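You operate a simulated robot arm through the tools that you are given. There is no shell and no other tool. Be economical: measure what you need, move in short steps, check, and stop when the job is done.

The job below is to be done with a simulated robot arm. You get a single attempt, and the scene is never put back.

## Task
Tighten the red and the green bolt, then crank the red-striped cradle to 45 and pin it.
Fine: The red and the green bolt are tight before the crank turns; the red pin ends in its hole.

Only the result counts: the job must be done as asked and must still hold three seconds after the hand-in. Knocking over, shifting, dropping, spilling or breaking anything else fails it.

## Robot
A 6-joint arm with a two-finger parallel gripper on a trunk, on a base that drives. Base frame: it is fixed to the floor where the robot stands at the start and does not move with it; the origin is under the middle of the robot, x ahead of it, y to its left, z up. Readings come in cm, degrees, newtons and seconds.
With the tool pointing down near the work surface it reaches from about 28 to 68 cm from the robot's upright axis, wherever it stands. Its first joint turns from -166.0 to 166.0 degrees. Places, roughly: green bolt [50, 0, 90]; green brake [50, 240, 20]; red bolt [0, 160, 90]; red brake [-10, 220, 20]. Payload 4.1 kg.
The tool frame sits at the grasp point between the pads (the TCP): z along the fingers, y along the line on which they close. The tips reach 2.3 cm beyond it. The gripper opens to 9.4 cm. The fingers are 3.8 cm wide and 1 cm thick; the gripper's body (5.4 by 9.6 cm) begins 3.9 cm behind the TCP.
Orientation is told as [roll, pitch, yaw] about the base's x, y, z axes, in that order, counted from this pose: with the fingers straight down and closing along the base's y, the tool's x points along the base's -x, its y along +y and its z along -z.

## Interface
- The arm moves only by the tool arm_command. Its argument "rows" is a list of rows, each a list of 2 entries, a list of its own where there are three numbers: the shift along the base's x, y, z in cm, then the turn, a rotation vector about the base's x, y, z in degrees. In form: [[[x, y, z], [wx, wy, wz]], ...]. A call has 1 to 10 rows; each row is the pose to reach, as a shift and turn from the pose commanded when the call began. "claw" is the opening, from 0 (shut) to 1 (fully open), set as the call begins (left out, the last holds). Rows are played at 5 a second. More than 5 cm and 8.6 degrees between two rows, or a gripper value outside its range, and nothing of the call is played. A pose out of reach is approached as far as the arm can. The call stops where the force on the tool passes 90 N (or 10 N more than at its start, if that is more) or the arm is blocked; 0.2 s more then pass. The fingers move at their own pace (about 4.5 cm/s each) and stop on an object; they squeeze with about 20 N. The grip force told is the motor's: it shows also when the fingers shut on nothing. Time passes only in rows, and 0.2 s behind the last, so rows that repeat a pose let the fingers close. The reply holds the time, the measured pose of the TCP, the force on the tool along the base axes, the opening and the grip force, in the units named above and with some noise, with the torque about the TCP (base axes, N m) and any sound that the robot's microphone picked up, and new pictures: "show" is both (left out), scene, wrist or none.
- Cameras (640 x 400 px; columns grow to the right, rows downward): "scene" is now at [1.39, 14.72, 144.52]; the picture's right is [-0.33, -0.95, 0.00], its down [-0.64, 0.22, -0.74] and it looks along [0.70, -0.24, -0.68] (base axes); focal length 257 px, centre (320, 200). "wrist" rides on the gripper at [8.6, 1.6, -7.5] in the tool frame; the picture's right is [-0.18, 0.98, 0.00], its down [-0.58, -0.11, -0.81] and it looks along [-0.79, -0.15, 0.59] (tool axes); focal length 243 px, centre (320, 200). There is no depth. A picture from a camera that has moved, and an enlarged one, comes with that camera's place and axes in the base frame and with its lens. The place of the scene camera against the robot may be out by one fixed shift of up to 1.2 cm in any direction.
- move_column(by): slides the trunk up (or, below 0, down) by that many cm; the arm and the scene camera ride with it, the base frame stays. It gives what a move gives, with no picture.
- drive_base(legs): drives the robot by 1 to 6 legs, each [ahead, turn to the left] in cm and degrees, along the robot's own axes; the way and the turn of a leg run together, so that a leg with both is an arc; at most 150 cm and 180 degrees a leg. The arm and the cameras ride along, it lands a little off, and it stops where it bumps. It gives what a move gives, and a new picture of the scene camera.
- head_to(pan, tilt): turns the head with the scene camera to pan (to the left, within 155 degrees either way) and tilt (down, from -29 to 69), counted from straight ahead of the robot. It gives what a move gives, and a new picture of the scene camera.
- zoom(camera, box): a new picture of the part [left, top, right, bottom] of that camera's present view, enlarged. It takes no simulated time.
- close_job(): hands the job in; it is judged then, once.

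Work in short steps. Places have to be worked out from the pictures, the camera data and where the tool is seen: move nearer, look again, correct. Check each grasp and each placing, and mend what went wrong. You have 120 turns and 260 pictures in all, those below and enlarged ones among them. Open the gripper and draw the arm clear of the work before you hand the job in, unless the task says otherwise; then end with one line.

The tools are called by a JSON object that holds its "api" and its "payload". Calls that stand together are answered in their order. arm_command: Moves the arm, as the interface text tells. Its arguments: {"type":"object","properties":{"rows":{"type":"array","items":{"type":"array"}},"claw":{"type":"number"},"show":{"type":"string","enum":["both","scene","wrist","none"]}},"required":["rows"]} The other tools are called the same way: move_column (by) slides the trunk up or down; drive_base (legs) drives the base; head_to (pan, tilt) turns the head that bears the scene camera; zoom (camera, box) takes an enlarged picture of a part of a camera's view; close_job () hands the job in.

At the start:

```text
t: 0.0
position: [41.43, 6.74, 106.92]
orientation: [0.0, 0.0, 0.0]
force: [0.2, -0.6, -0.3]
torque: [-0.02, 0.0, 0.01]
finger_gap: 9.4
grip_force: 0.1
trunk travel left (down, up): [-40.0, 19.0]
robot x, y, heading: [-0.12, 0.22, -0.0]
head pan, tilt: [-19.0, 42.5]
```

scene: 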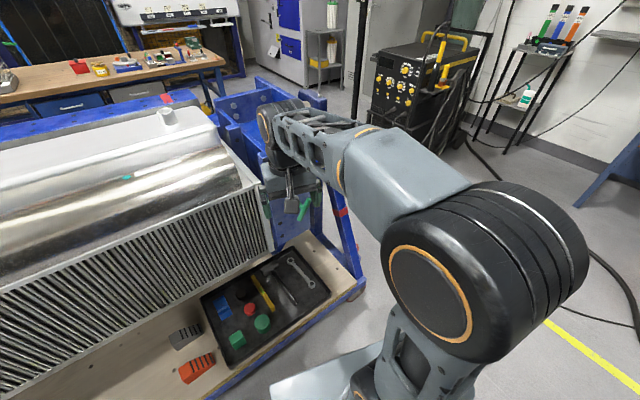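
wrist: 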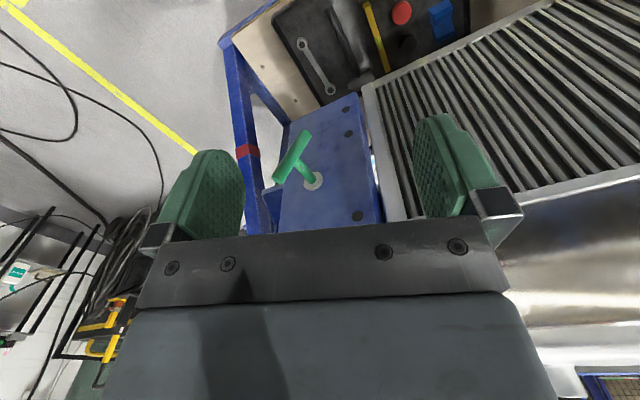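

I'll look closer at the green bolt from both cameras first.

{"api": "zoom", "payload": {"camera": "wrist", "box": [220, 80, 400, 240]}}

{"api": "zoom", "payload": {"camera": "scene", "box": [200, 60, 400, 240]}}

{"api": "head_to", "payload": {"pan": 60, "tilt": 30}}

{"api": "head_to", "payload": {"pan": 110, "tilt": 25}}

```text
2.50 times, centred on (310, 160) of wrist
camera zoom: at [32.82, 8.33, 114.42], right [0.18, 0.98, 0.0], down [0.58, -0.11, 0.81], along [0.79, -0.15, -0.59], focal length 606 px, centre (345, 300)
```

zoom: 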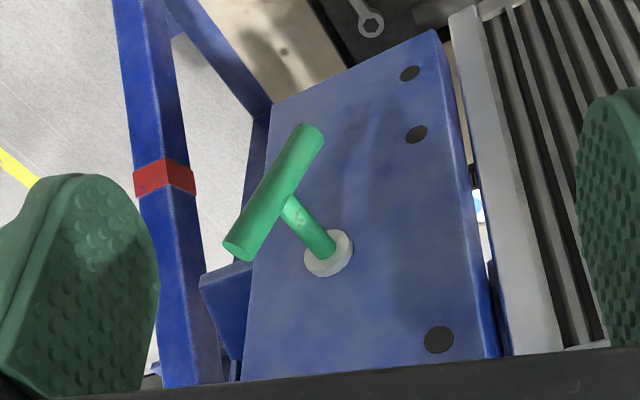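

```text
2.22 times, centred on (300, 150) of scene
camera zoom: at [1.39, 14.72, 144.52], right [-0.33, -0.95, 0.0], down [-0.64, 0.22, -0.74], along [0.7, -0.24, -0.68], focal length 571 px, centre (364, 311)
```

zoom: 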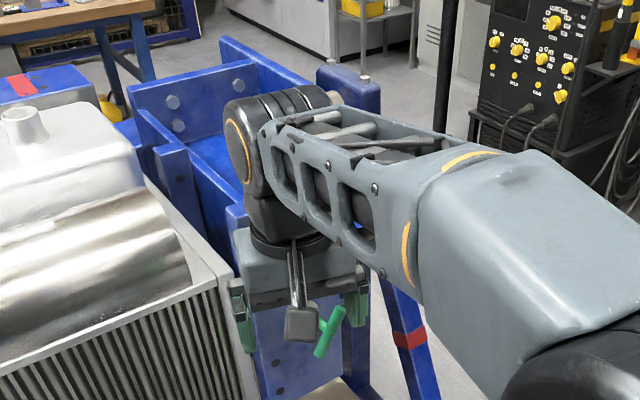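

```text
t: 1.5
position: [41.42, 6.69, 106.99]
orientation: [0.0, 0.1, 0.0]
force: [0.1, -0.1, 0.3]
torque: [0.01, -0.01, 0.02]
finger_gap: 9.41
grip_force: 0.0
trunk travel left (down, up): [-40.0, 19.0]
robot x, y, heading: [0.23, -0.04, -0.0]
head pan, tilt: [60.0, 30.0]
camera scene: at [-1.96, 25.26, 146.42], right [0.87, -0.5, 0.0], down [-0.25, -0.43, -0.87], along [0.43, 0.75, -0.5], focal length 257 px, centre (320, 200)
```

scene: 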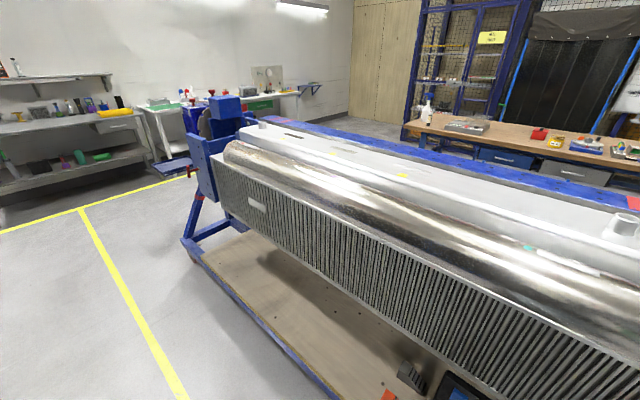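

```text
t: 2.7
position: [41.36, 6.66, 106.91]
orientation: [0.0, 0.1, -0.1]
force: [0.0, 0.3, 0.4]
torque: [-0.04, 0.0, 0.0]
finger_gap: 9.39
grip_force: 0.0
trunk travel left (down, up): [-40.0, 19.0]
robot x, y, heading: [-0.15, -0.29, 0.1]
head pan, tilt: [110.0, 25.0]
camera scene: at [-9.63, 26.09, 147.21], right [0.94, 0.34, 0.0], down [0.14, -0.4, -0.91], along [-0.31, 0.85, -0.42], focal length 257 px, centre (320, 200)
```

scene: 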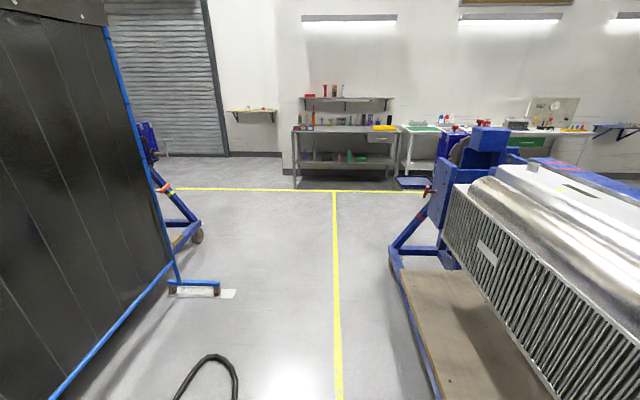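

I look closer at the far end of the red-striped cradle and the second cradle.

{"api": "zoom", "payload": {"camera": "scene", "box": [370, 100, 570, 270]}}

{"api": "zoom", "payload": {"camera": "scene", "box": [120, 100, 260, 260]}}

```text
2.35 times, centred on (470, 185) of scene
camera zoom: at [-9.63, 26.09, 147.21], right [0.94, 0.34, 0.0], down [0.14, -0.4, -0.91], along [-0.31, 0.85, -0.42], focal length 605 px, centre (-33, 235)
```

zoom: 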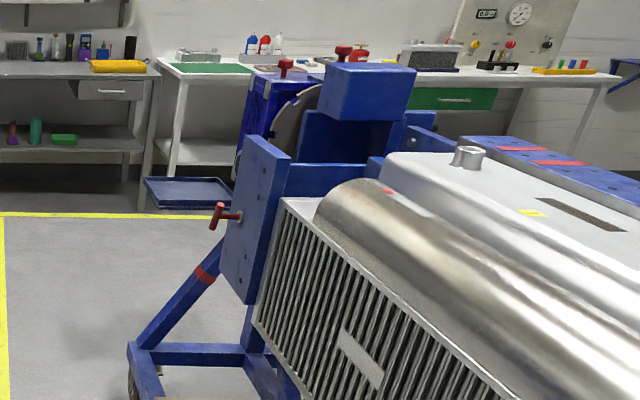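

```text
2.50 times, centred on (190, 180) of scene
camera zoom: at [-9.63, 26.09, 147.21], right [0.94, 0.34, 0.0], down [0.14, -0.4, -0.91], along [-0.31, 0.85, -0.42], focal length 642 px, centre (645, 250)
```

zoom: 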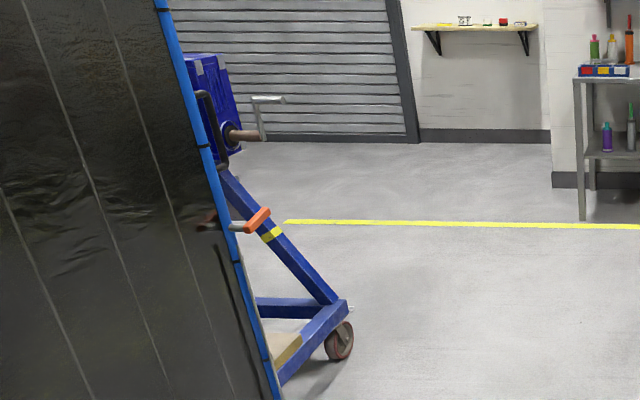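

The cradle lies about 19° skewed, and the green T-handle's axis points out at the robot, with its bar near [53, 1, 92]. I want more room for a horizontal approach, so I look behind before backing up.

{"api": "head_to", "payload": {"pan": 155, "tilt": 35}}

{"api": "head_to", "payload": {"pan": -150, "tilt": 35}}

```text
t: 3.8
position: [41.37, 6.55, 106.91]
orientation: [-0.1, 0.0, -0.1]
force: [0.1, 0.8, -0.2]
torque: [-0.01, 0.0, 0.01]
finger_gap: 9.4
grip_force: 0.1
trunk travel left (down, up): [-40.0, 19.0]
robot x, y, heading: [0.14, 0.16, 0.0]
head pan, tilt: [154.7, 35.0]
camera scene: at [-14.44, 21.2, 145.64], right [0.43, 0.9, 0.0], down [0.52, -0.25, -0.82], along [-0.74, 0.35, -0.57], focal length 257 px, centre (320, 200)
```

scene: 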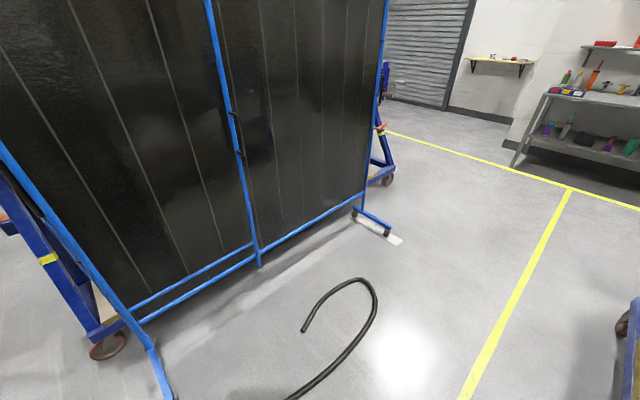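

```text
t: 8.0
position: [41.48, 6.71, 106.89]
orientation: [0.0, 0.0, 0.0]
force: [0.7, 0.8, 1.2]
torque: [0.01, 0.0, -0.01]
finger_gap: 9.41
grip_force: 0.1
trunk travel left (down, up): [-40.0, 19.0]
robot x, y, heading: [-0.11, -0.1, 0.0]
head pan, tilt: [-150.0, 35.0]
camera scene: at [-14.11, 13.02, 145.64], right [-0.5, 0.87, 0.0], down [0.5, 0.29, -0.82], along [-0.71, -0.41, -0.57], focal length 257 px, centre (320, 200)
```

scene: 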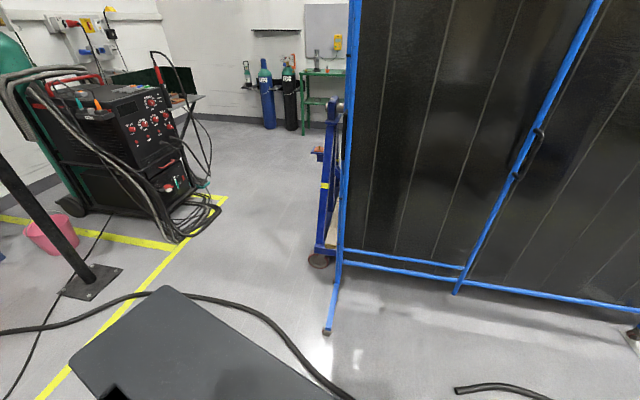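

Behind, the floor is clear to about x = -59 (hose). I back up 12 cm only and point the head back at the work.

{"api": "drive_base", "payload": {"legs": [[-12, 0]]}}

{"api": "head_to", "payload": {"pan": -5, "tilt": 42}}

```text
t: 9.2
position: [28.84, 6.56, 106.91]
orientation: [0.0, 0.0, -0.2]
force: [0.2, 0.5, -0.1]
torque: [-0.02, 0.03, 0.01]
finger_gap: 9.41
grip_force: 0.1
trunk travel left (down, up): [-40.0, 19.0]
robot x, y, heading: [-12.5, -0.33, -0.1]
head pan, tilt: [-150.0, 35.0]
camera scene: at [-26.66, 13.09, 145.64], right [-0.5, 0.87, 0.0], down [0.5, 0.28, -0.82], along [-0.71, -0.41, -0.57], focal length 257 px, centre (320, 200)
```

scene: 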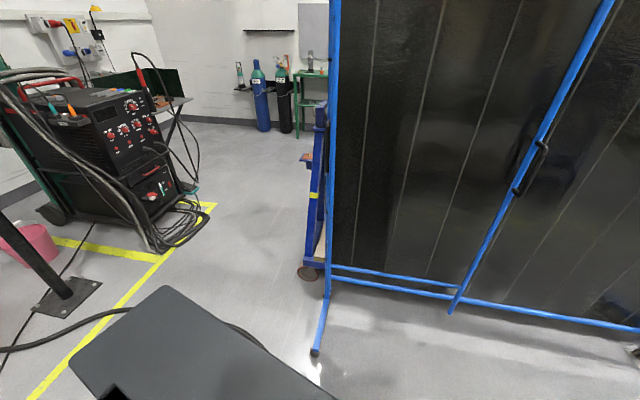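

```text
t: 11.5
position: [28.83, 6.56, 106.94]
orientation: [0.0, 0.0, -0.3]
force: [1.3, 0.5, 0.1]
torque: [0.02, -0.01, -0.03]
finger_gap: 9.41
grip_force: 0.1
trunk travel left (down, up): [-40.0, 19.0]
robot x, y, heading: [-12.88, -0.01, -0.3]
head pan, tilt: [-5.0, 42.0]
camera scene: at [-10.68, 16.71, 144.59], right [-0.09, -1.0, 0.0], down [-0.67, 0.06, -0.74], along [0.74, -0.07, -0.67], focal length 257 px, centre (320, 200)
```

scene: 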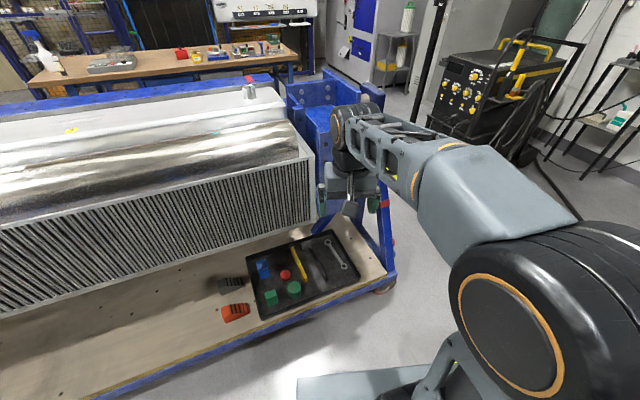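

I now pitch the tool to horizontal while moving to a standoff in front of the green handle.

{"api": "arm_command", "payload": {"rows": [[[0.6, -1, -1], [0, -8.5, 0]], [[1.2, -2, -2], [0, -17, 0]], [[1.8, -3, -3], [0, -25.5, 0]], [[2.4, -4, -4], [0, -34, 0]], [[3, -5, -5], [0, -42.5, 0]], [[3.6, -6, -6], [0, -51, 0]], [[4.2, -7, -7], [0, -59.5, 0]], [[4.8, -8, -8], [0, -68, 0]], [[5.4, -9, -9], [0, -76.5, 0]], [[6, -10, -10], [0, -85, 0]]]}}

```text
t: 13.7
position: [36.36, -3.56, 97.06]
orientation: [2.4, -85.1, -2.5]
force: [0.3, 0.4, 0.3]
torque: [-0.01, 0.0, -0.02]
finger_gap: 9.42
grip_force: 0.1
out of reach, approached as far as the arm can: row 8, 9, 10
trunk travel left (down, up): [-40.0, 19.0]
robot x, y, heading: [-12.55, -0.07, -0.4]
head pan, tilt: [-5.0, 42.0]
camera scene: at [-10.69, 16.71, 144.59], right [-0.09, -1.0, 0.0], down [-0.67, 0.06, -0.74], along [0.74, -0.07, -0.67], focal length 257 px, centre (320, 200)
camera wrist: at [28.31, -2.0, 89.1], right [0.02, 0.98, 0.19], down [-0.75, -0.11, 0.65], along [0.66, -0.15, 0.74], focal length 243 px, centre (320, 200)
```

scene: 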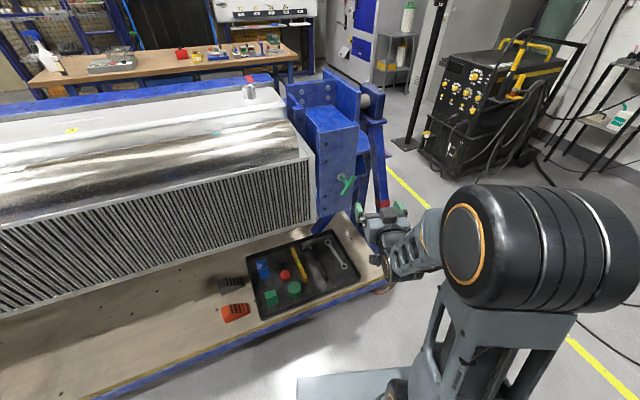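
wrist: 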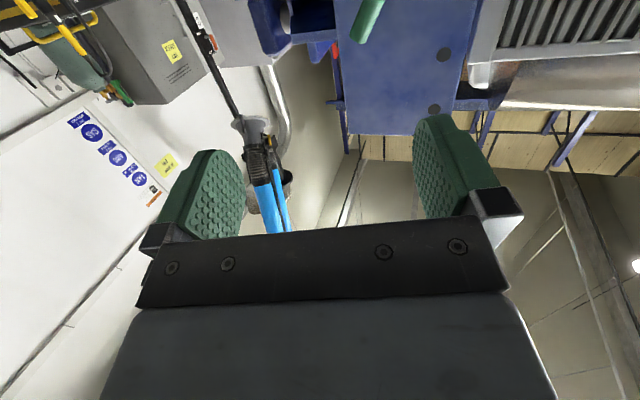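

The pose is close to horizontal. I zoom in on the handle and gripper in the scene view to calibrate.

{"api": "zoom", "payload": {"camera": "scene", "box": [290, 140, 450, 290]}}

{"api": "zoom", "payload": {"camera": "wrist", "box": [300, 0, 480, 120]}}

```text
2.67 times, centred on (370, 215) of scene
camera zoom: at [-10.69, 16.71, 144.59], right [-0.09, -1.0, 0.0], down [-0.67, 0.06, -0.74], along [0.74, -0.07, -0.67], focal length 685 px, centre (187, 160)
```

zoom: 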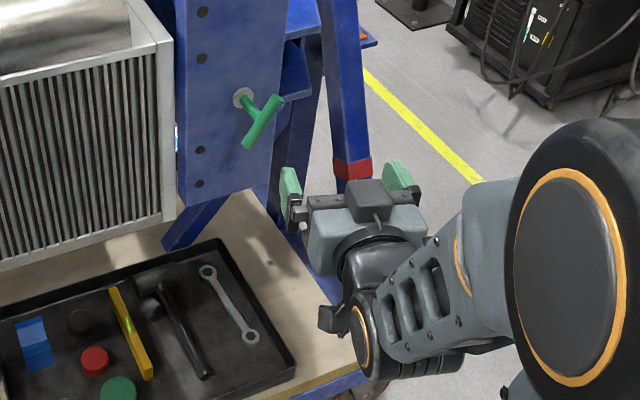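

```text
3.33 times, centred on (390, 60) of wrist
camera zoom: at [28.31, -2.0, 89.1], right [0.02, 0.98, 0.19], down [-0.75, -0.11, 0.65], along [0.66, -0.15, 0.74], focal length 809 px, centre (87, 667)
```

zoom: 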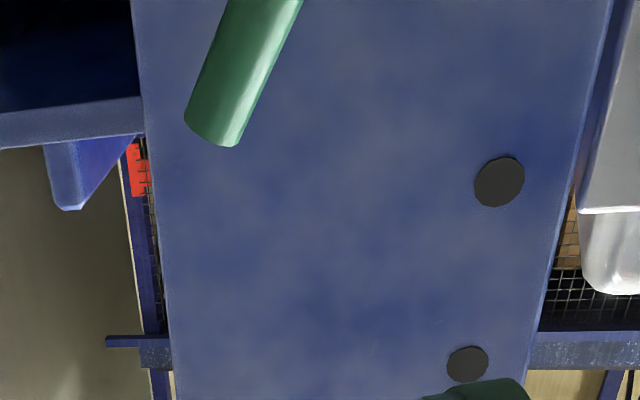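

Triangulation puts the T-bar's centre near [52.2, 1.3, 92.8], bar 29° from vertical. I turn the tool onto the bolt axis with the jaws across the bar, at a 12 cm standoff.

{"api": "arm_command", "payload": {"rows": [[[0.9, 0.2, -0.8], [5.9, 0, 3.4]], [[1.8, 0.4, -1.6], [11.8, 0, 6.7]], [[2.7, 0.6, -2.5], [17.7, -0.1, 10.1]], [[3.6, 0.8, -3.4], [23.6, -0.1, 13.4]], [[4.5, 1.0, -4.2], [29.5, -0.2, 16.8]]]}}

```text
t: 14.9
position: [40.62, -2.55, 92.98]
orientation: [90.2, -60.6, -71.7]
force: [0.4, -0.1, 0.0]
torque: [0.01, -0.01, 0.02]
finger_gap: 9.37
grip_force: 0.0
trunk travel left (down, up): [-40.0, 19.0]
robot x, y, heading: [-12.3, -0.18, -0.2]
head pan, tilt: [-5.0, 42.0]
camera scene: at [-10.68, 16.71, 144.59], right [-0.09, -1.0, 0.0], down [-0.67, 0.06, -0.74], along [0.74, -0.07, -0.67], focal length 257 px, centre (320, 200)
camera wrist: at [31.97, 0.4, 86.24], right [-0.24, 0.73, 0.64], down [-0.64, -0.62, 0.45], along [0.72, -0.3, 0.62], focal length 243 px, centre (320, 200)
```

scene: 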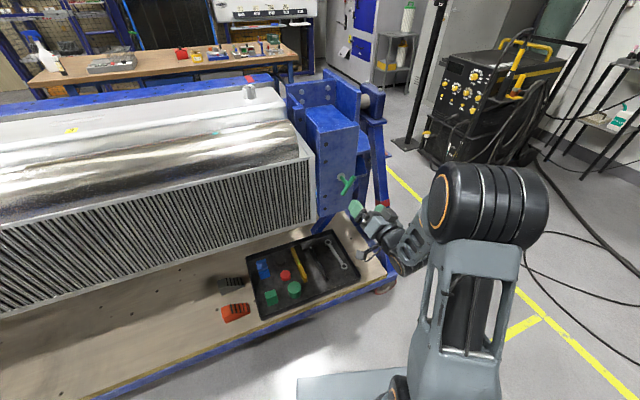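
wrist: 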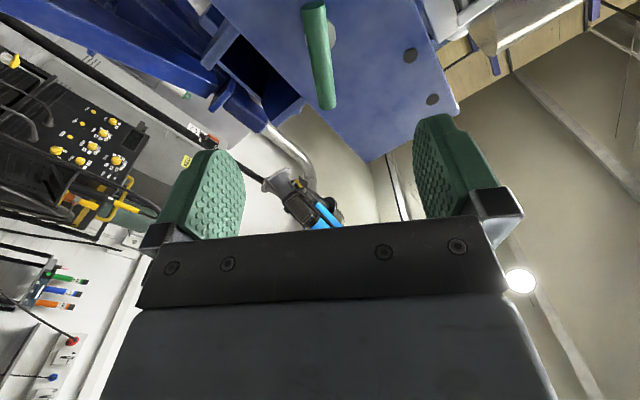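

The bar sits centred and parallel to the fingers. I advance 8 cm along the bolt axis and check.

{"api": "arm_command", "payload": {"rows": [[[1.9, 0.63, 0], [0, 0, 0]], [[3.8, 1.27, 0], [0, 0, 0]], [[5.7, 1.9, 0], [0, 0, 0]], [[7.6, 2.54, 0], [0, 0, 0]]]}}

{"api": "zoom", "payload": {"camera": "scene", "box": [290, 140, 450, 290]}}

```text
t: 15.9
position: [48.31, 0.06, 92.79]
orientation: [89.9, -60.9, -71.5]
force: [-0.3, 0.5, -0.9]
torque: [0.0, 0.01, 0.0]
finger_gap: 9.39
grip_force: 0.1
trunk travel left (down, up): [-40.0, 19.0]
robot x, y, heading: [-12.28, -0.22, -0.4]
head pan, tilt: [-5.0, 42.0]
camera scene: at [-10.68, 16.71, 144.59], right [-0.09, -1.0, 0.0], down [-0.67, 0.06, -0.74], along [0.74, -0.07, -0.67], focal length 257 px, centre (320, 200)
camera wrist: at [39.54, 3.06, 86.11], right [-0.24, 0.73, 0.64], down [-0.64, -0.61, 0.45], along [0.72, -0.3, 0.62], focal length 243 px, centre (320, 200)
```

scene: 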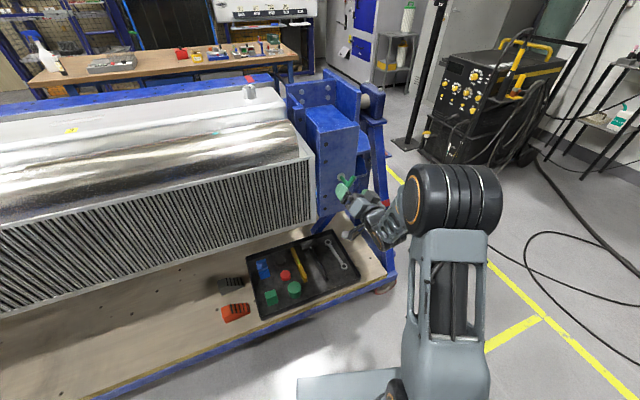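
wrist: 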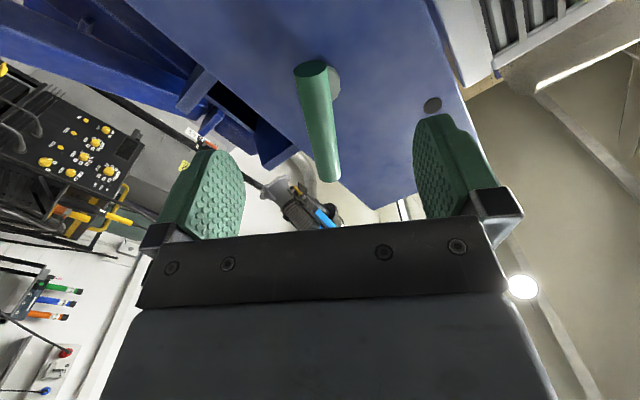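

```text
2.67 times, centred on (370, 215) of scene
camera zoom: at [-10.68, 16.71, 144.59], right [-0.09, -1.0, 0.0], down [-0.67, 0.06, -0.74], along [0.74, -0.07, -0.67], focal length 685 px, centre (187, 160)
```

zoom: 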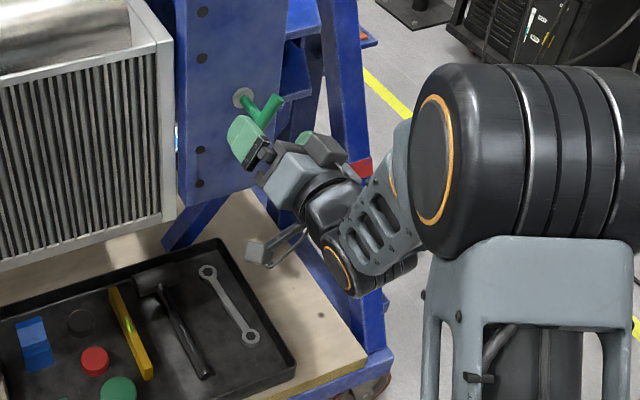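

Bar centre still reads about [52.2, 1.3, 93.3]. I advance the last 4 cm and close.

{"api": "arm_command", "payload": {"rows": [[[1.9, 0.63, 0.2], [0, 0, 0]], [[3.8, 1.27, 0.4], [0, 0, 0]]], "show": "none"}}

{"api": "arm_command", "payload": {"rows": [[[0, 0, 0], [0, 0, 0]], [[0, 0, 0], [0, 0, 0]], [[0, 0, 0], [0, 0, 0]], [[0, 0, 0], [0, 0, 0]], [[0, 0, 0], [0, 0, 0]], [[0, 0, 0], [0, 0, 0]]], "claw": 0}}

```text
t: 16.5
position: [52.07, 1.27, 93.19]
orientation: [90.2, -60.8, -71.7]
force: [-0.1, -0.1, -1.0]
torque: [-0.03, -0.02, 0.0]
finger_gap: 9.39
grip_force: 0.1
trunk travel left (down, up): [-40.0, 19.0]
robot x, y, heading: [-12.59, -0.02, 0.0]
head pan, tilt: [-5.0, 42.0]
```

```text
t: 17.9
position: [52.2, 1.19, 93.25]
orientation: [90.1, -60.8, -71.6]
force: [0.5, -0.6, -0.9]
torque: [0.0, -0.03, -0.03]
finger_gap: 1.57
grip_force: 45.2
trunk travel left (down, up): [-40.0, 19.0]
robot x, y, heading: [-12.7, 0.2, -0.1]
head pan, tilt: [-5.0, 42.0]
camera scene: at [-10.66, 16.7, 144.59], right [-0.09, -1.0, 0.0], down [-0.67, 0.06, -0.74], along [0.74, -0.07, -0.67], focal length 257 px, centre (320, 200)
camera wrist: at [43.4, 4.21, 86.49], right [-0.24, 0.73, 0.64], down [-0.65, -0.61, 0.45], along [0.72, -0.3, 0.62], focal length 243 px, centre (320, 200)
```

scene: 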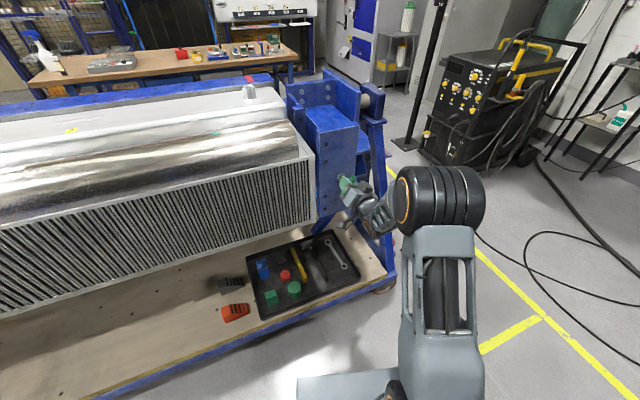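
wrist: 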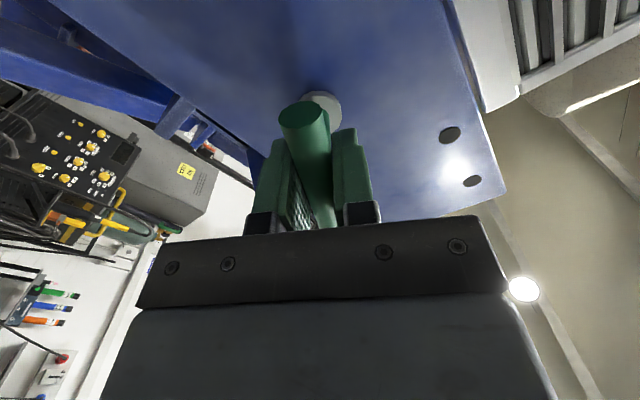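

The bar is gripped (1.57 cm). I start turning clockwise about the bolt axis, 24° first, to feel the torque.

{"api": "arm_command", "payload": {"rows": [[[0, 0, 0], [7.58, 2.54, 0]], [[0, 0, 0], [15.2, 5.07, 0]], [[0, 0, 0], [22.75, 7.6, 0]]], "show": "none"}}

```text
t: 18.7
position: [52.24, 1.13, 93.12]
orientation: [89.9, -36.7, -71.6]
force: [5.3, -1.8, -3.9]
torque: [0.22, -0.86, -1.04]
finger_gap: 1.59
grip_force: 45.1
trunk travel left (down, up): [-40.0, 19.0]
robot x, y, heading: [-12.69, 0.14, -0.5]
head pan, tilt: [-5.0, 42.0]
```

It turns freely with little torque; I continue.

{"api": "arm_command", "payload": {"rows": [[[0, 0, 0], [7.58, 2.54, 0]], [[0, 0, 0], [15.2, 5.07, 0]], [[0, 0, 0], [22.75, 7.6, 0]], [[0, 0, 0], [30.3, 10.1, 0]], [[0, 0, 0], [37.9, 12.7, 0]], [[0, 0, 0], [45.5, 15.2, 0]]], "show": "wrist"}}

```text
t: 20.1
position: [52.22, 1.08, 92.96]
orientation: [89.7, 11.3, -71.6]
force: [-4.0, -9.4, -19.4]
torque: [0.0, -0.26, 1.34]
finger_gap: 1.56
grip_force: 45.0
trunk travel left (down, up): [-40.0, 19.0]
robot x, y, heading: [-12.74, -0.07, -0.3]
head pan, tilt: [-5.0, 42.0]
camera wrist: at [42.66, 6.5, 96.35], right [0.12, -0.35, 0.93], down [-0.59, -0.78, -0.22], along [0.8, -0.52, -0.31], focal length 243 px, centre (320, 200)
```

wrist: 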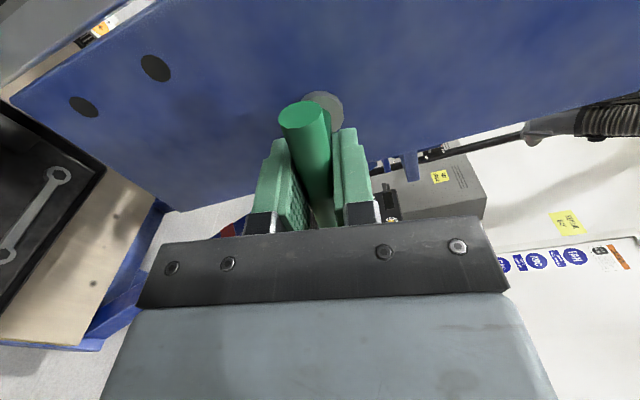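

Side force is building (about 20 N), so the pivot is slightly lower; I correct a little downward while continuing.

{"api": "arm_command", "payload": {"rows": [[[0, -0.1, -0.2], [0, 0, 0]], [[0, -0.1, -0.3], [7.58, 2.54, 0]], [[0, -0.1, -0.3], [15.2, 5.07, 0]], [[0, -0.1, -0.3], [22.75, 7.6, 0]], [[0, -0.1, -0.3], [30.3, 10.1, 0]]], "show": "none"}}

```text
t: 21.3
position: [52.16, 1.14, 92.72]
orientation: [89.8, 43.2, -71.7]
force: [-9.0, -4.1, -19.3]
torque: [0.19, -0.82, 0.95]
finger_gap: 1.58
grip_force: 45.0
trunk travel left (down, up): [-40.0, 19.0]
robot x, y, heading: [-13.19, 0.25, -0.1]
head pan, tilt: [-5.0, 42.0]
```

About 104° turned, still no end torque. Continuing, with another small downward correction.

{"api": "arm_command", "payload": {"rows": [[[-0.1, 0, -0.3], [7.58, 2.54, 0]], [[-0.1, 0, -0.4], [15.2, 5.07, 0]], [[-0.1, 0, -0.4], [22.75, 7.6, 0]], [[-0.1, 0, -0.4], [30.3, 10.1, 0]], [[-0.1, 0, -0.4], [37.9, 12.7, 0]]], "show": "none"}}

```text
t: 22.6
position: [51.49, 0.75, 92.21]
orientation: [98.0, 72.7, -67.7]
force: [2.2, -29.0, 9.2]
torque: [-0.01, 0.76, -0.66]
finger_gap: 1.59
grip_force: 45.4
out of reach, approached as far as the arm can: row 4, 5
trunk travel left (down, up): [-40.0, 19.0]
robot x, y, heading: [-12.56, -0.1, -1.7]
head pan, tilt: [-5.0, 42.0]
stopped in row 5: the force on the tool passed its limit (the readings are from after the stop); the commanded pose is now the measured one
```

A wrist limit is reached after ~135° of turning. I open and back off to regrip half a turn back.

{"api": "arm_command", "payload": {"rows": [[[0, 0, 0], [0, 0, 0]], [[0, 0, 0], [0, 0, 0]], [[0, 0, 0], [0, 0, 0]], [[0, 0, 0], [0, 0, 0]], [[-2.5, -0.8, 0], [0, 0, 0]], [[-5.5, -1.8, 0], [0, 0, 0]]], "claw": 0.7}}

{"api": "zoom", "payload": {"camera": "scene", "box": [290, 140, 450, 290]}}

```text
t: 24.0
position: [45.66, -0.24, 92.07]
orientation: [97.2, 72.6, -67.9]
force: [1.2, -0.4, 0.2]
torque: [-0.01, 0.01, -0.02]
finger_gap: 6.58
grip_force: 0.1
trunk travel left (down, up): [-40.0, 19.0]
robot x, y, heading: [-12.59, -0.04, -1.1]
head pan, tilt: [-5.0, 42.0]
camera scene: at [-10.33, 16.65, 144.59], right [-0.11, -0.99, 0.0], down [-0.67, 0.07, -0.74], along [0.74, -0.08, -0.67], focal length 257 px, centre (320, 200)
camera wrist: at [38.07, -1.23, 100.49], right [0.26, -0.96, 0.12], down [-0.74, -0.27, -0.62], along [0.62, 0.07, -0.78], focal length 243 px, centre (320, 200)
```

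scene: 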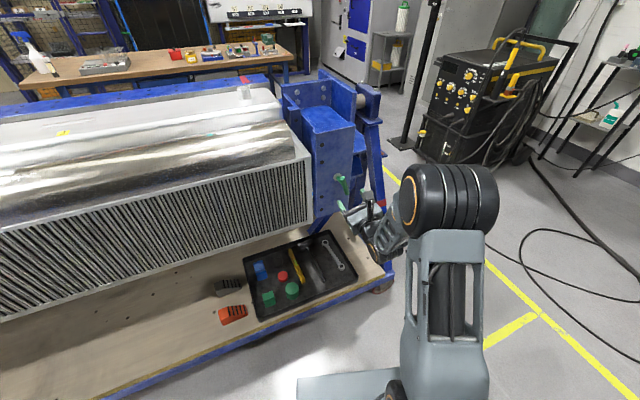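
wrist: 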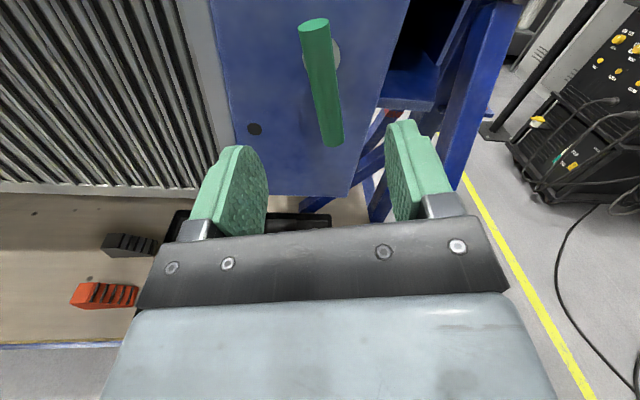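

```text
2.67 times, centred on (370, 215) of scene
camera zoom: at [-10.33, 16.65, 144.59], right [-0.11, -0.99, 0.0], down [-0.67, 0.07, -0.74], along [0.74, -0.08, -0.67], focal length 685 px, centre (187, 160)
```

zoom: 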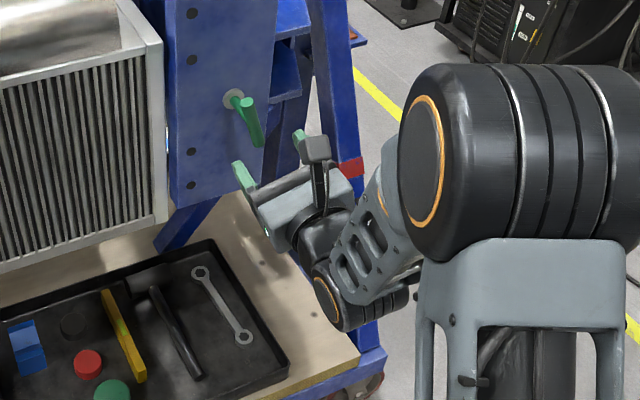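

The handle now leans 17° the other way (top toward +y). I spin the tool back in two calls.

{"api": "arm_command", "payload": {"rows": [[[0, 0, 0], [-8.2, -2.2, -0.36]], [[0, 0, 0], [-16.4, -4.4, -0.7]], [[0, 0, 0], [-24.6, -6.6, -1.1]], [[0, 0, 0], [-32.8, -8.8, -1.4]], [[0, 0, 0], [-41, -11, -1.8]], [[0, 0, 0], [-49.2, -13.3, -2.1]], [[0, 0, 0], [-57.4, -15.5, -2.5]], [[0, 0, 0], [-65.6, -17.7, -2.8]], [[0, 0, 0], [-73.8, -19.9, -3.2]], [[0, 0, 0], [-82, -22.1, -3.6]]], "show": "none"}}

{"api": "arm_command", "payload": {"rows": [[[0, 0, 0], [-8.2, -2.2, -0.36]], [[0, 0, 0], [-16.4, -4.4, -0.7]], [[0, 0, 0], [-24.6, -6.6, -1.1]], [[0, 0, 0], [-32.8, -8.8, -1.4]], [[0, 0, 0], [-41, -11, -1.8]], [[0, 0, 0], [-49.2, -13.3, -2.1]], [[0, 0, 0], [-57.4, -15.5, -2.5]], [[0, 0, 0], [-65.6, -17.7, -2.8]], [[0, 0, 0], [-73.8, -19.9, -3.2]], [[0, 0, 0], [-82, -22.1, -3.6]]]}}

```text
t: 26.2
position: [45.87, -0.35, 92.18]
orientation: [92.4, -12.4, -75.7]
force: [0.3, 0.2, -0.9]
torque: [-0.02, 0.0, -0.02]
finger_gap: 6.56
grip_force: 0.1
trunk travel left (down, up): [-40.0, 19.0]
robot x, y, heading: [-12.2, -0.32, -0.9]
head pan, tilt: [-5.0, 42.0]
```

```text
t: 28.4
position: [45.81, -0.29, 92.2]
orientation: [-110.2, -82.1, 124.9]
force: [-0.1, 0.6, -0.6]
torque: [0.03, 0.01, -0.01]
finger_gap: 6.58
grip_force: 0.1
trunk travel left (down, up): [-40.0, 19.0]
robot x, y, heading: [-12.5, -0.16, -1.4]
head pan, tilt: [-5.0, 42.0]
camera scene: at [-10.34, 16.65, 144.59], right [-0.11, -0.99, 0.0], down [-0.67, 0.07, -0.74], along [0.74, -0.08, -0.67], focal length 257 px, centre (320, 200)
camera wrist: at [39.01, -1.59, 82.99], right [-0.26, 0.96, 0.06], down [-0.8, -0.25, 0.55], along [0.55, 0.1, 0.83], focal length 243 px, centre (320, 200)
```

scene: 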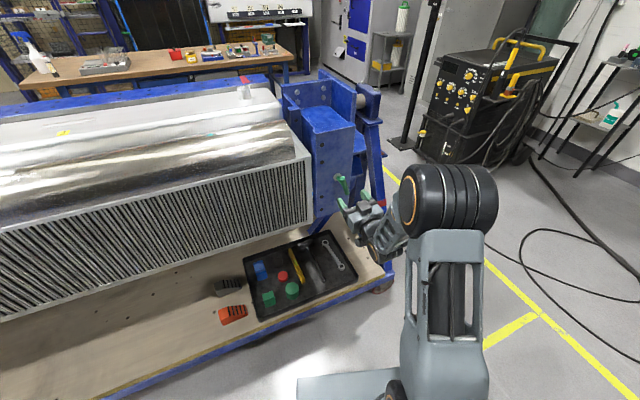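
wrist: 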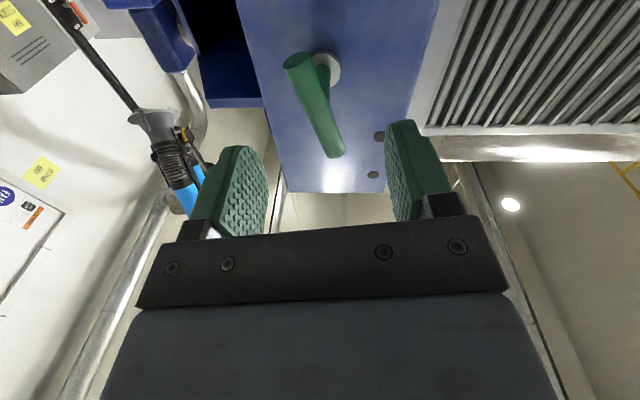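

I trim the orientation onto the bolt axis, then advance and regrip.

{"api": "arm_command", "payload": {"rows": [[[0.3, -0.2, 0.3], [-5, -0.1, 1.6]], [[0.5, -0.35, 0.6], [-10, -0.3, 3.2]], [[2.4, 0.3, 0.6], [-10, -0.3, 3.2]], [[4.3, 0.9, 0.6], [-10, -0.3, 3.2]], [[6.1, 1.5, 0.6], [-10, -0.3, 3.2]]], "show": "wrist"}}

{"api": "arm_command", "payload": {"rows": [[[0, 0, 0], [0, 0, 0]], [[0, 0, 0], [0, 0, 0]], [[0, 0, 0], [0, 0, 0]], [[0, 0, 0], [0, 0, 0]], [[0, 0, 0], [0, 0, 0]]], "claw": 0, "show": "wrist"}}

```text
t: 29.6
position: [52.0, 1.38, 92.66]
orientation: [-90.4, -73.1, 108.7]
force: [-0.1, 0.0, -0.7]
torque: [-0.01, -0.01, 0.02]
finger_gap: 6.58
grip_force: 0.1
trunk travel left (down, up): [-40.0, 19.0]
robot x, y, heading: [-12.6, 0.11, -1.1]
head pan, tilt: [-5.0, 42.0]
camera wrist: at [45.41, -1.83, 83.95], right [-0.31, 0.94, -0.11], down [-0.79, -0.19, 0.59], along [0.53, 0.27, 0.8], focal length 243 px, centre (320, 200)
```

wrist: 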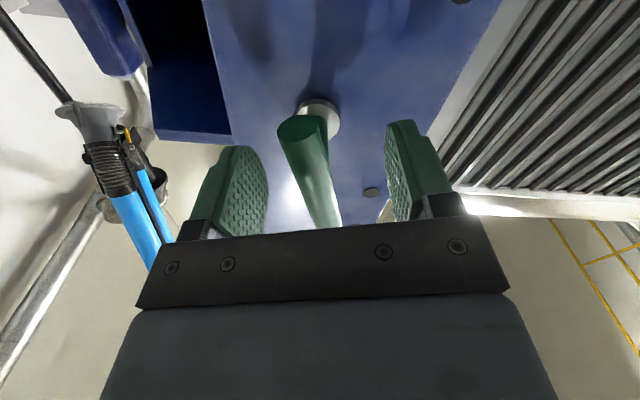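

```text
t: 30.8
position: [52.09, 1.15, 92.62]
orientation: [-90.8, -73.2, 108.9]
force: [6.1, -9.5, 4.3]
torque: [-0.07, 0.3, -0.17]
finger_gap: 1.58
grip_force: 44.9
trunk travel left (down, up): [-40.0, 19.0]
robot x, y, heading: [-12.52, -0.05, -1.2]
head pan, tilt: [-5.0, 42.0]
camera wrist: at [45.46, -1.99, 83.98], right [-0.31, 0.94, -0.11], down [-0.79, -0.19, 0.58], along [0.53, 0.27, 0.8], focal length 243 px, centre (320, 200)
```

wrist: 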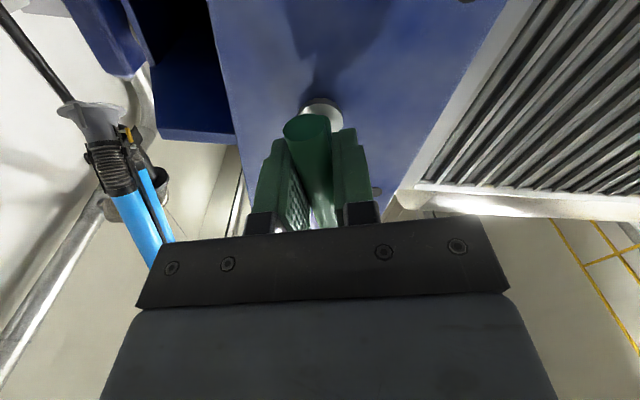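

Regripped. I turn another 80° clockwise.

{"api": "arm_command", "payload": {"rows": [[[0, -0.2, 0], [7.58, 2.54, 0]], [[0, -0.2, 0], [15.2, 5.07, 0]], [[0, -0.2, 0], [22.75, 7.6, 0]], [[0, -0.2, 0], [30.3, 10.1, 0]], [[0, -0.2, 0], [37.9, 12.7, 0]], [[0, -0.2, 0], [45.5, 15.2, 0]], [[0, -0.2, 0], [53.1, 17.8, 0]], [[0, -0.2, 0], [60.7, 20.3, 0]], [[0, -0.2, 0], [68.3, 22.8, 0]], [[0, -0.2, 0], [75.8, 25.4, 0]]], "show": "none"}}

```text
t: 33.0
position: [52.02, 1.51, 92.86]
orientation: [90.0, -27.1, -71.4]
force: [16.0, 34.9, 18.2]
torque: [-0.06, -0.14, -0.38]
finger_gap: 1.59
grip_force: 44.8
trunk travel left (down, up): [-40.0, 19.0]
robot x, y, heading: [-13.02, -0.11, -1.0]
head pan, tilt: [-5.0, 42.0]
```

Side force of ~40 N has grown; I relieve it by shifting toward it, then continue.

{"api": "arm_command", "payload": {"rows": [[[0.1, 0.4, 0.25], [0, 0, 0]], [[0.1, 0.4, 0.25], [7.58, 2.54, 0]], [[0.1, 0.4, 0.25], [15.2, 5.07, 0]], [[0.1, 0.4, 0.25], [22.75, 7.6, 0]], [[0.1, 0.4, 0.25], [30.3, 10.1, 0]]], "show": "none"}}

```text
t: 34.2
position: [51.98, 1.44, 92.92]
orientation: [89.9, 4.8, -71.6]
force: [7.6, 15.5, 14.9]
torque: [-1.91, -0.63, 0.46]
finger_gap: 1.83
grip_force: 45.4
trunk travel left (down, up): [-40.0, 19.0]
robot x, y, heading: [-12.86, -0.09, -1.2]
head pan, tilt: [-5.0, 42.0]
```

A resisting torque of 2 N·m now appears and the gap widened; let me look.

{"api": "arm_command", "payload": {"rows": [[[0, 0, 0], [7.58, 2.54, 0]]], "show": "wrist"}}

```text
t: 34.6
position: [51.98, 1.33, 93.02]
orientation: [89.8, 12.8, -71.7]
force: [6.6, 9.2, 15.5]
torque: [-2.24, -0.73, -0.59]
finger_gap: 2.41
grip_force: 45.1
trunk travel left (down, up): [-40.0, 19.0]
robot x, y, heading: [-12.64, 0.0, -1.2]
head pan, tilt: [-5.0, 42.0]
camera wrist: at [42.43, 6.7, 96.56], right [0.13, -0.38, 0.92], down [-0.6, -0.77, -0.23], along [0.79, -0.52, -0.32], focal length 243 px, centre (320, 200)
```

wrist: 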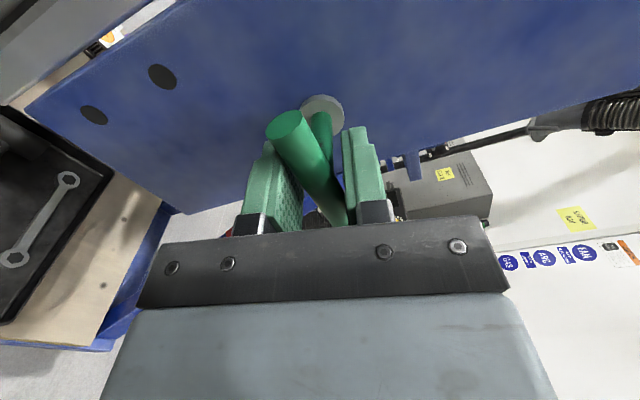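

The bar has stopped following: the bolt seems tight. One more push to confirm it no longer moves.

{"api": "arm_command", "payload": {"rows": [[[0, 0, 0], [7.58, 2.54, 0]], [[0, 0, 0], [7.58, 2.54, 0]]], "show": "wrist"}}

```text
t: 35.2
position: [51.89, 1.29, 92.97]
orientation: [89.9, 20.8, -71.7]
force: [0.8, 3.5, 17.2]
torque: [-2.52, -0.86, -0.47]
finger_gap: 3.05
grip_force: 45.0
trunk travel left (down, up): [-40.0, 19.0]
robot x, y, heading: [-12.52, -0.42, -0.8]
head pan, tilt: [-5.0, 42.0]
camera wrist: at [42.54, 6.22, 97.65], right [0.17, -0.49, 0.85], down [-0.61, -0.73, -0.31], along [0.78, -0.47, -0.42], focal length 243 px, centre (320, 200)
```

wrist: 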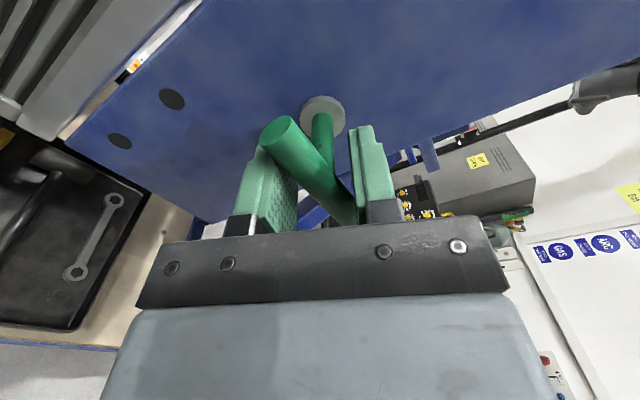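

The bolt is at its stop (2.6 N·m and the bar doesn't follow). I open and retreat along the axis.

{"api": "arm_command", "payload": {"rows": [[[0, 0, 0], [0, 0, 0]], [[0, 0, 0], [0, 0, 0]], [[0, 0, 0], [0, 0, 0]], [[0, 0, 0], [0, 0, 0]], [[-3.8, -1.2, 0], [0, 0, 0]], [[-7.6, -2.5, 0], [0, 0, 0]], [[-11.4, -3.8, 0], [0, 0, 0]], [[-15.2, -5, 0], [0, 0, 0]]], "claw": 0.8}}

{"api": "zoom", "payload": {"camera": "scene", "box": [290, 140, 450, 290]}}

```text
t: 37.0
position: [36.86, -3.67, 93.05]
orientation: [89.8, 21.0, -71.6]
force: [0.8, 0.2, -0.6]
torque: [-0.01, -0.03, -0.01]
finger_gap: 7.53
grip_force: 0.1
trunk travel left (down, up): [-40.0, 19.0]
robot x, y, heading: [-12.53, 0.08, -1.2]
head pan, tilt: [-5.0, 42.0]
camera scene: at [-10.34, 16.69, 144.59], right [-0.11, -0.99, 0.0], down [-0.67, 0.07, -0.74], along [0.74, -0.08, -0.67], focal length 257 px, centre (320, 200)
camera wrist: at [27.51, 1.11, 97.67], right [0.17, -0.5, 0.85], down [-0.61, -0.73, -0.31], along [0.78, -0.46, -0.42], focal length 243 px, centre (320, 200)
```

scene: 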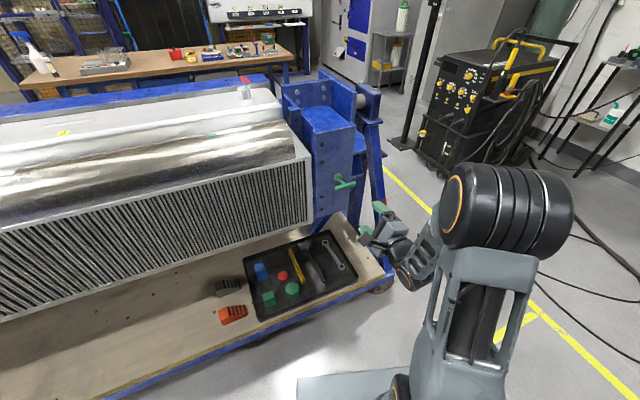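
wrist: 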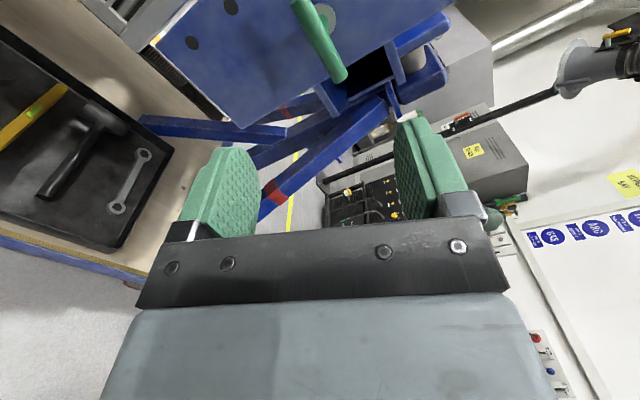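

```text
2.67 times, centred on (370, 215) of scene
camera zoom: at [-10.34, 16.69, 144.59], right [-0.11, -0.99, 0.0], down [-0.67, 0.07, -0.74], along [0.74, -0.08, -0.67], focal length 685 px, centre (187, 160)
```

zoom: 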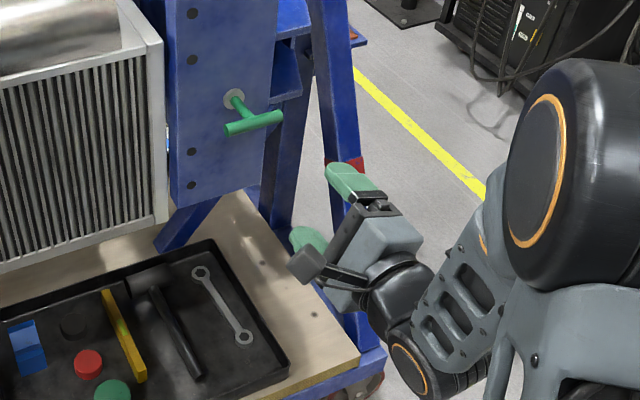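

Green is done. I now turn left and drive alongside the cradle toward the red bolt, in parts.

{"api": "drive_base", "payload": {"legs": [[0, 60], [0, 48.5], [80, 0]]}}

```text
t: 46.1
position: [-49.81, 123.84, 93.0]
orientation: [89.7, 21.0, 37.4]
force: [-0.3, 0.0, -0.1]
torque: [0.0, -0.01, -0.02]
finger_gap: 7.51
grip_force: 0.2
trunk travel left (down, up): [-40.0, 19.0]
robot x, y, heading: [-36.87, 76.11, 107.6]
head pan, tilt: [-5.0, 42.0]
camera scene: at [-53.45, 74.07, 144.59], right [0.98, 0.22, 0.0], down [0.15, -0.65, -0.74], along [-0.16, 0.73, -0.67], focal length 257 px, centre (320, 200)
```

scene: 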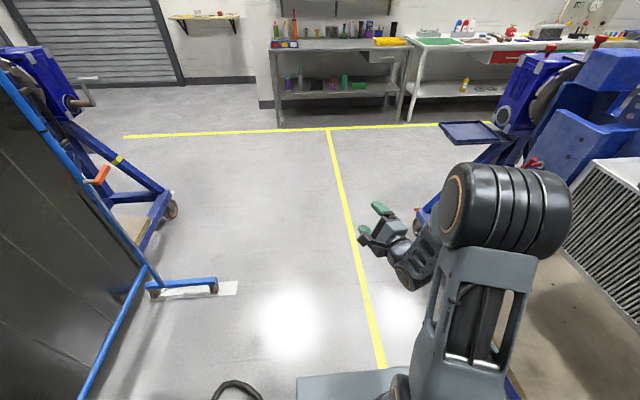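

Clear ahead. I drive the remaining way and turn to face the red bolt.

{"api": "drive_base", "payload": {"legs": [[92, 0], [0, -54], [0, -53]]}}

{"api": "head_to", "payload": {"pan": 10, "tilt": 38}}

```text
t: 55.7
position: [-15.57, 161.93, 92.92]
orientation: [89.7, 21.0, -68.4]
force: [-0.6, 0.1, -0.5]
torque: [-0.02, -0.02, 0.0]
finger_gap: 7.55
grip_force: 0.0
trunk travel left (down, up): [-40.0, 19.0]
robot x, y, heading: [-65.13, 162.98, 1.9]
head pan, tilt: [-5.0, 42.0]
camera scene: at [-63.7, 179.71, 144.59], right [-0.06, -1.0, 0.0], down [-0.67, 0.04, -0.74], along [0.74, -0.04, -0.67], focal length 257 px, centre (320, 200)
```

scene: 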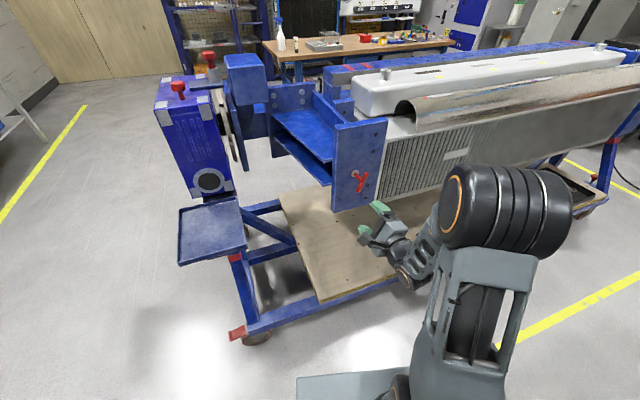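

```text
t: 56.4
position: [-15.52, 161.99, 92.9]
orientation: [89.7, 21.0, -68.4]
force: [-0.2, 0.3, 0.2]
torque: [0.01, -0.01, 0.01]
finger_gap: 7.54
grip_force: 0.0
trunk travel left (down, up): [-40.0, 19.0]
robot x, y, heading: [-64.81, 163.13, 2.1]
head pan, tilt: [10.0, 38.0]
camera scene: at [-63.6, 181.95, 145.18], right [0.2, -0.98, 0.0], down [-0.6, -0.13, -0.79], along [0.77, 0.16, -0.62], focal length 257 px, centre (320, 200)
```

scene: 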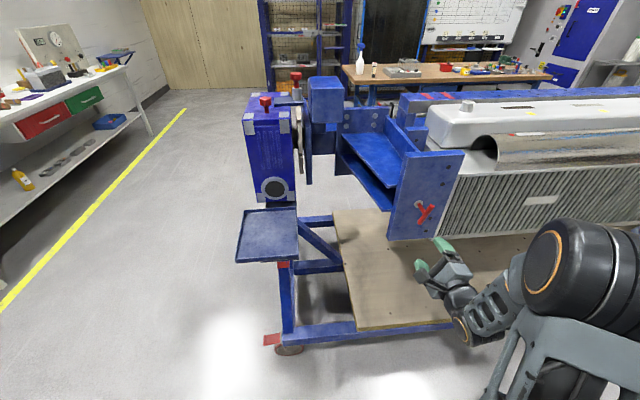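

I zoom in on the gearbox, red bolt, and the pedal.

{"api": "zoom", "payload": {"camera": "scene", "box": [220, 60, 360, 220]}}

{"api": "zoom", "payload": {"camera": "scene", "box": [220, 200, 360, 370]}}

{"api": "zoom", "payload": {"camera": "scene", "box": [380, 160, 500, 280]}}

```text
2.50 times, centred on (290, 140) of scene
camera zoom: at [-63.6, 181.95, 145.18], right [0.2, -0.98, 0.0], down [-0.6, -0.13, -0.79], along [0.77, 0.16, -0.62], focal length 642 px, centre (395, 350)
```

zoom: 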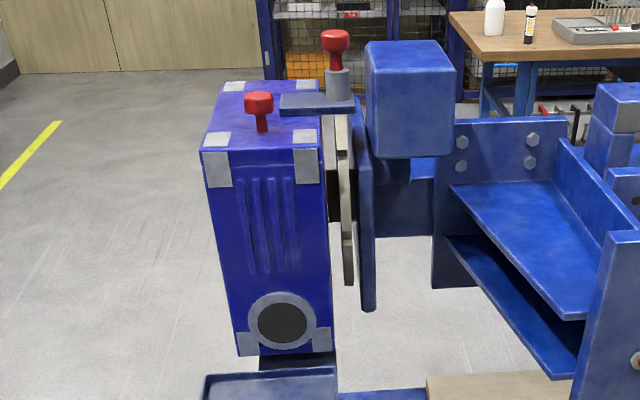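

```text
2.35 times, centred on (290, 285) of scene
camera zoom: at [-63.6, 181.95, 145.18], right [0.2, -0.98, 0.0], down [-0.6, -0.13, -0.79], along [0.77, 0.16, -0.62], focal length 605 px, centre (391, 0)
```

zoom: 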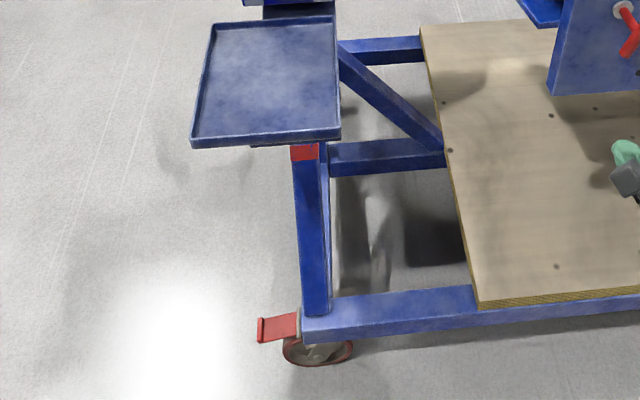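

```text
3.33 times, centred on (440, 220) of scene
camera zoom: at [-63.6, 181.95, 145.18], right [0.2, -0.98, 0.0], down [-0.6, -0.13, -0.79], along [0.77, 0.16, -0.62], focal length 856 px, centre (-80, 133)
```

zoom: 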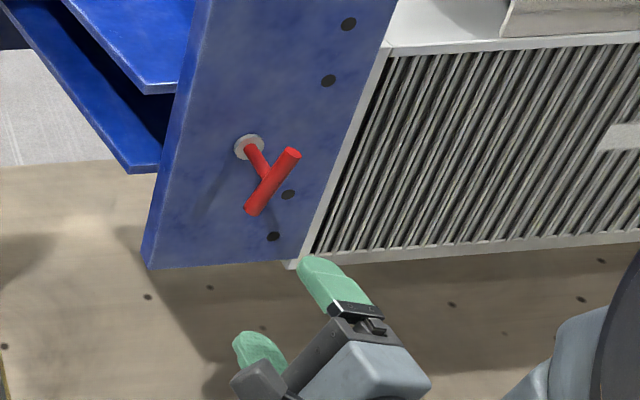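

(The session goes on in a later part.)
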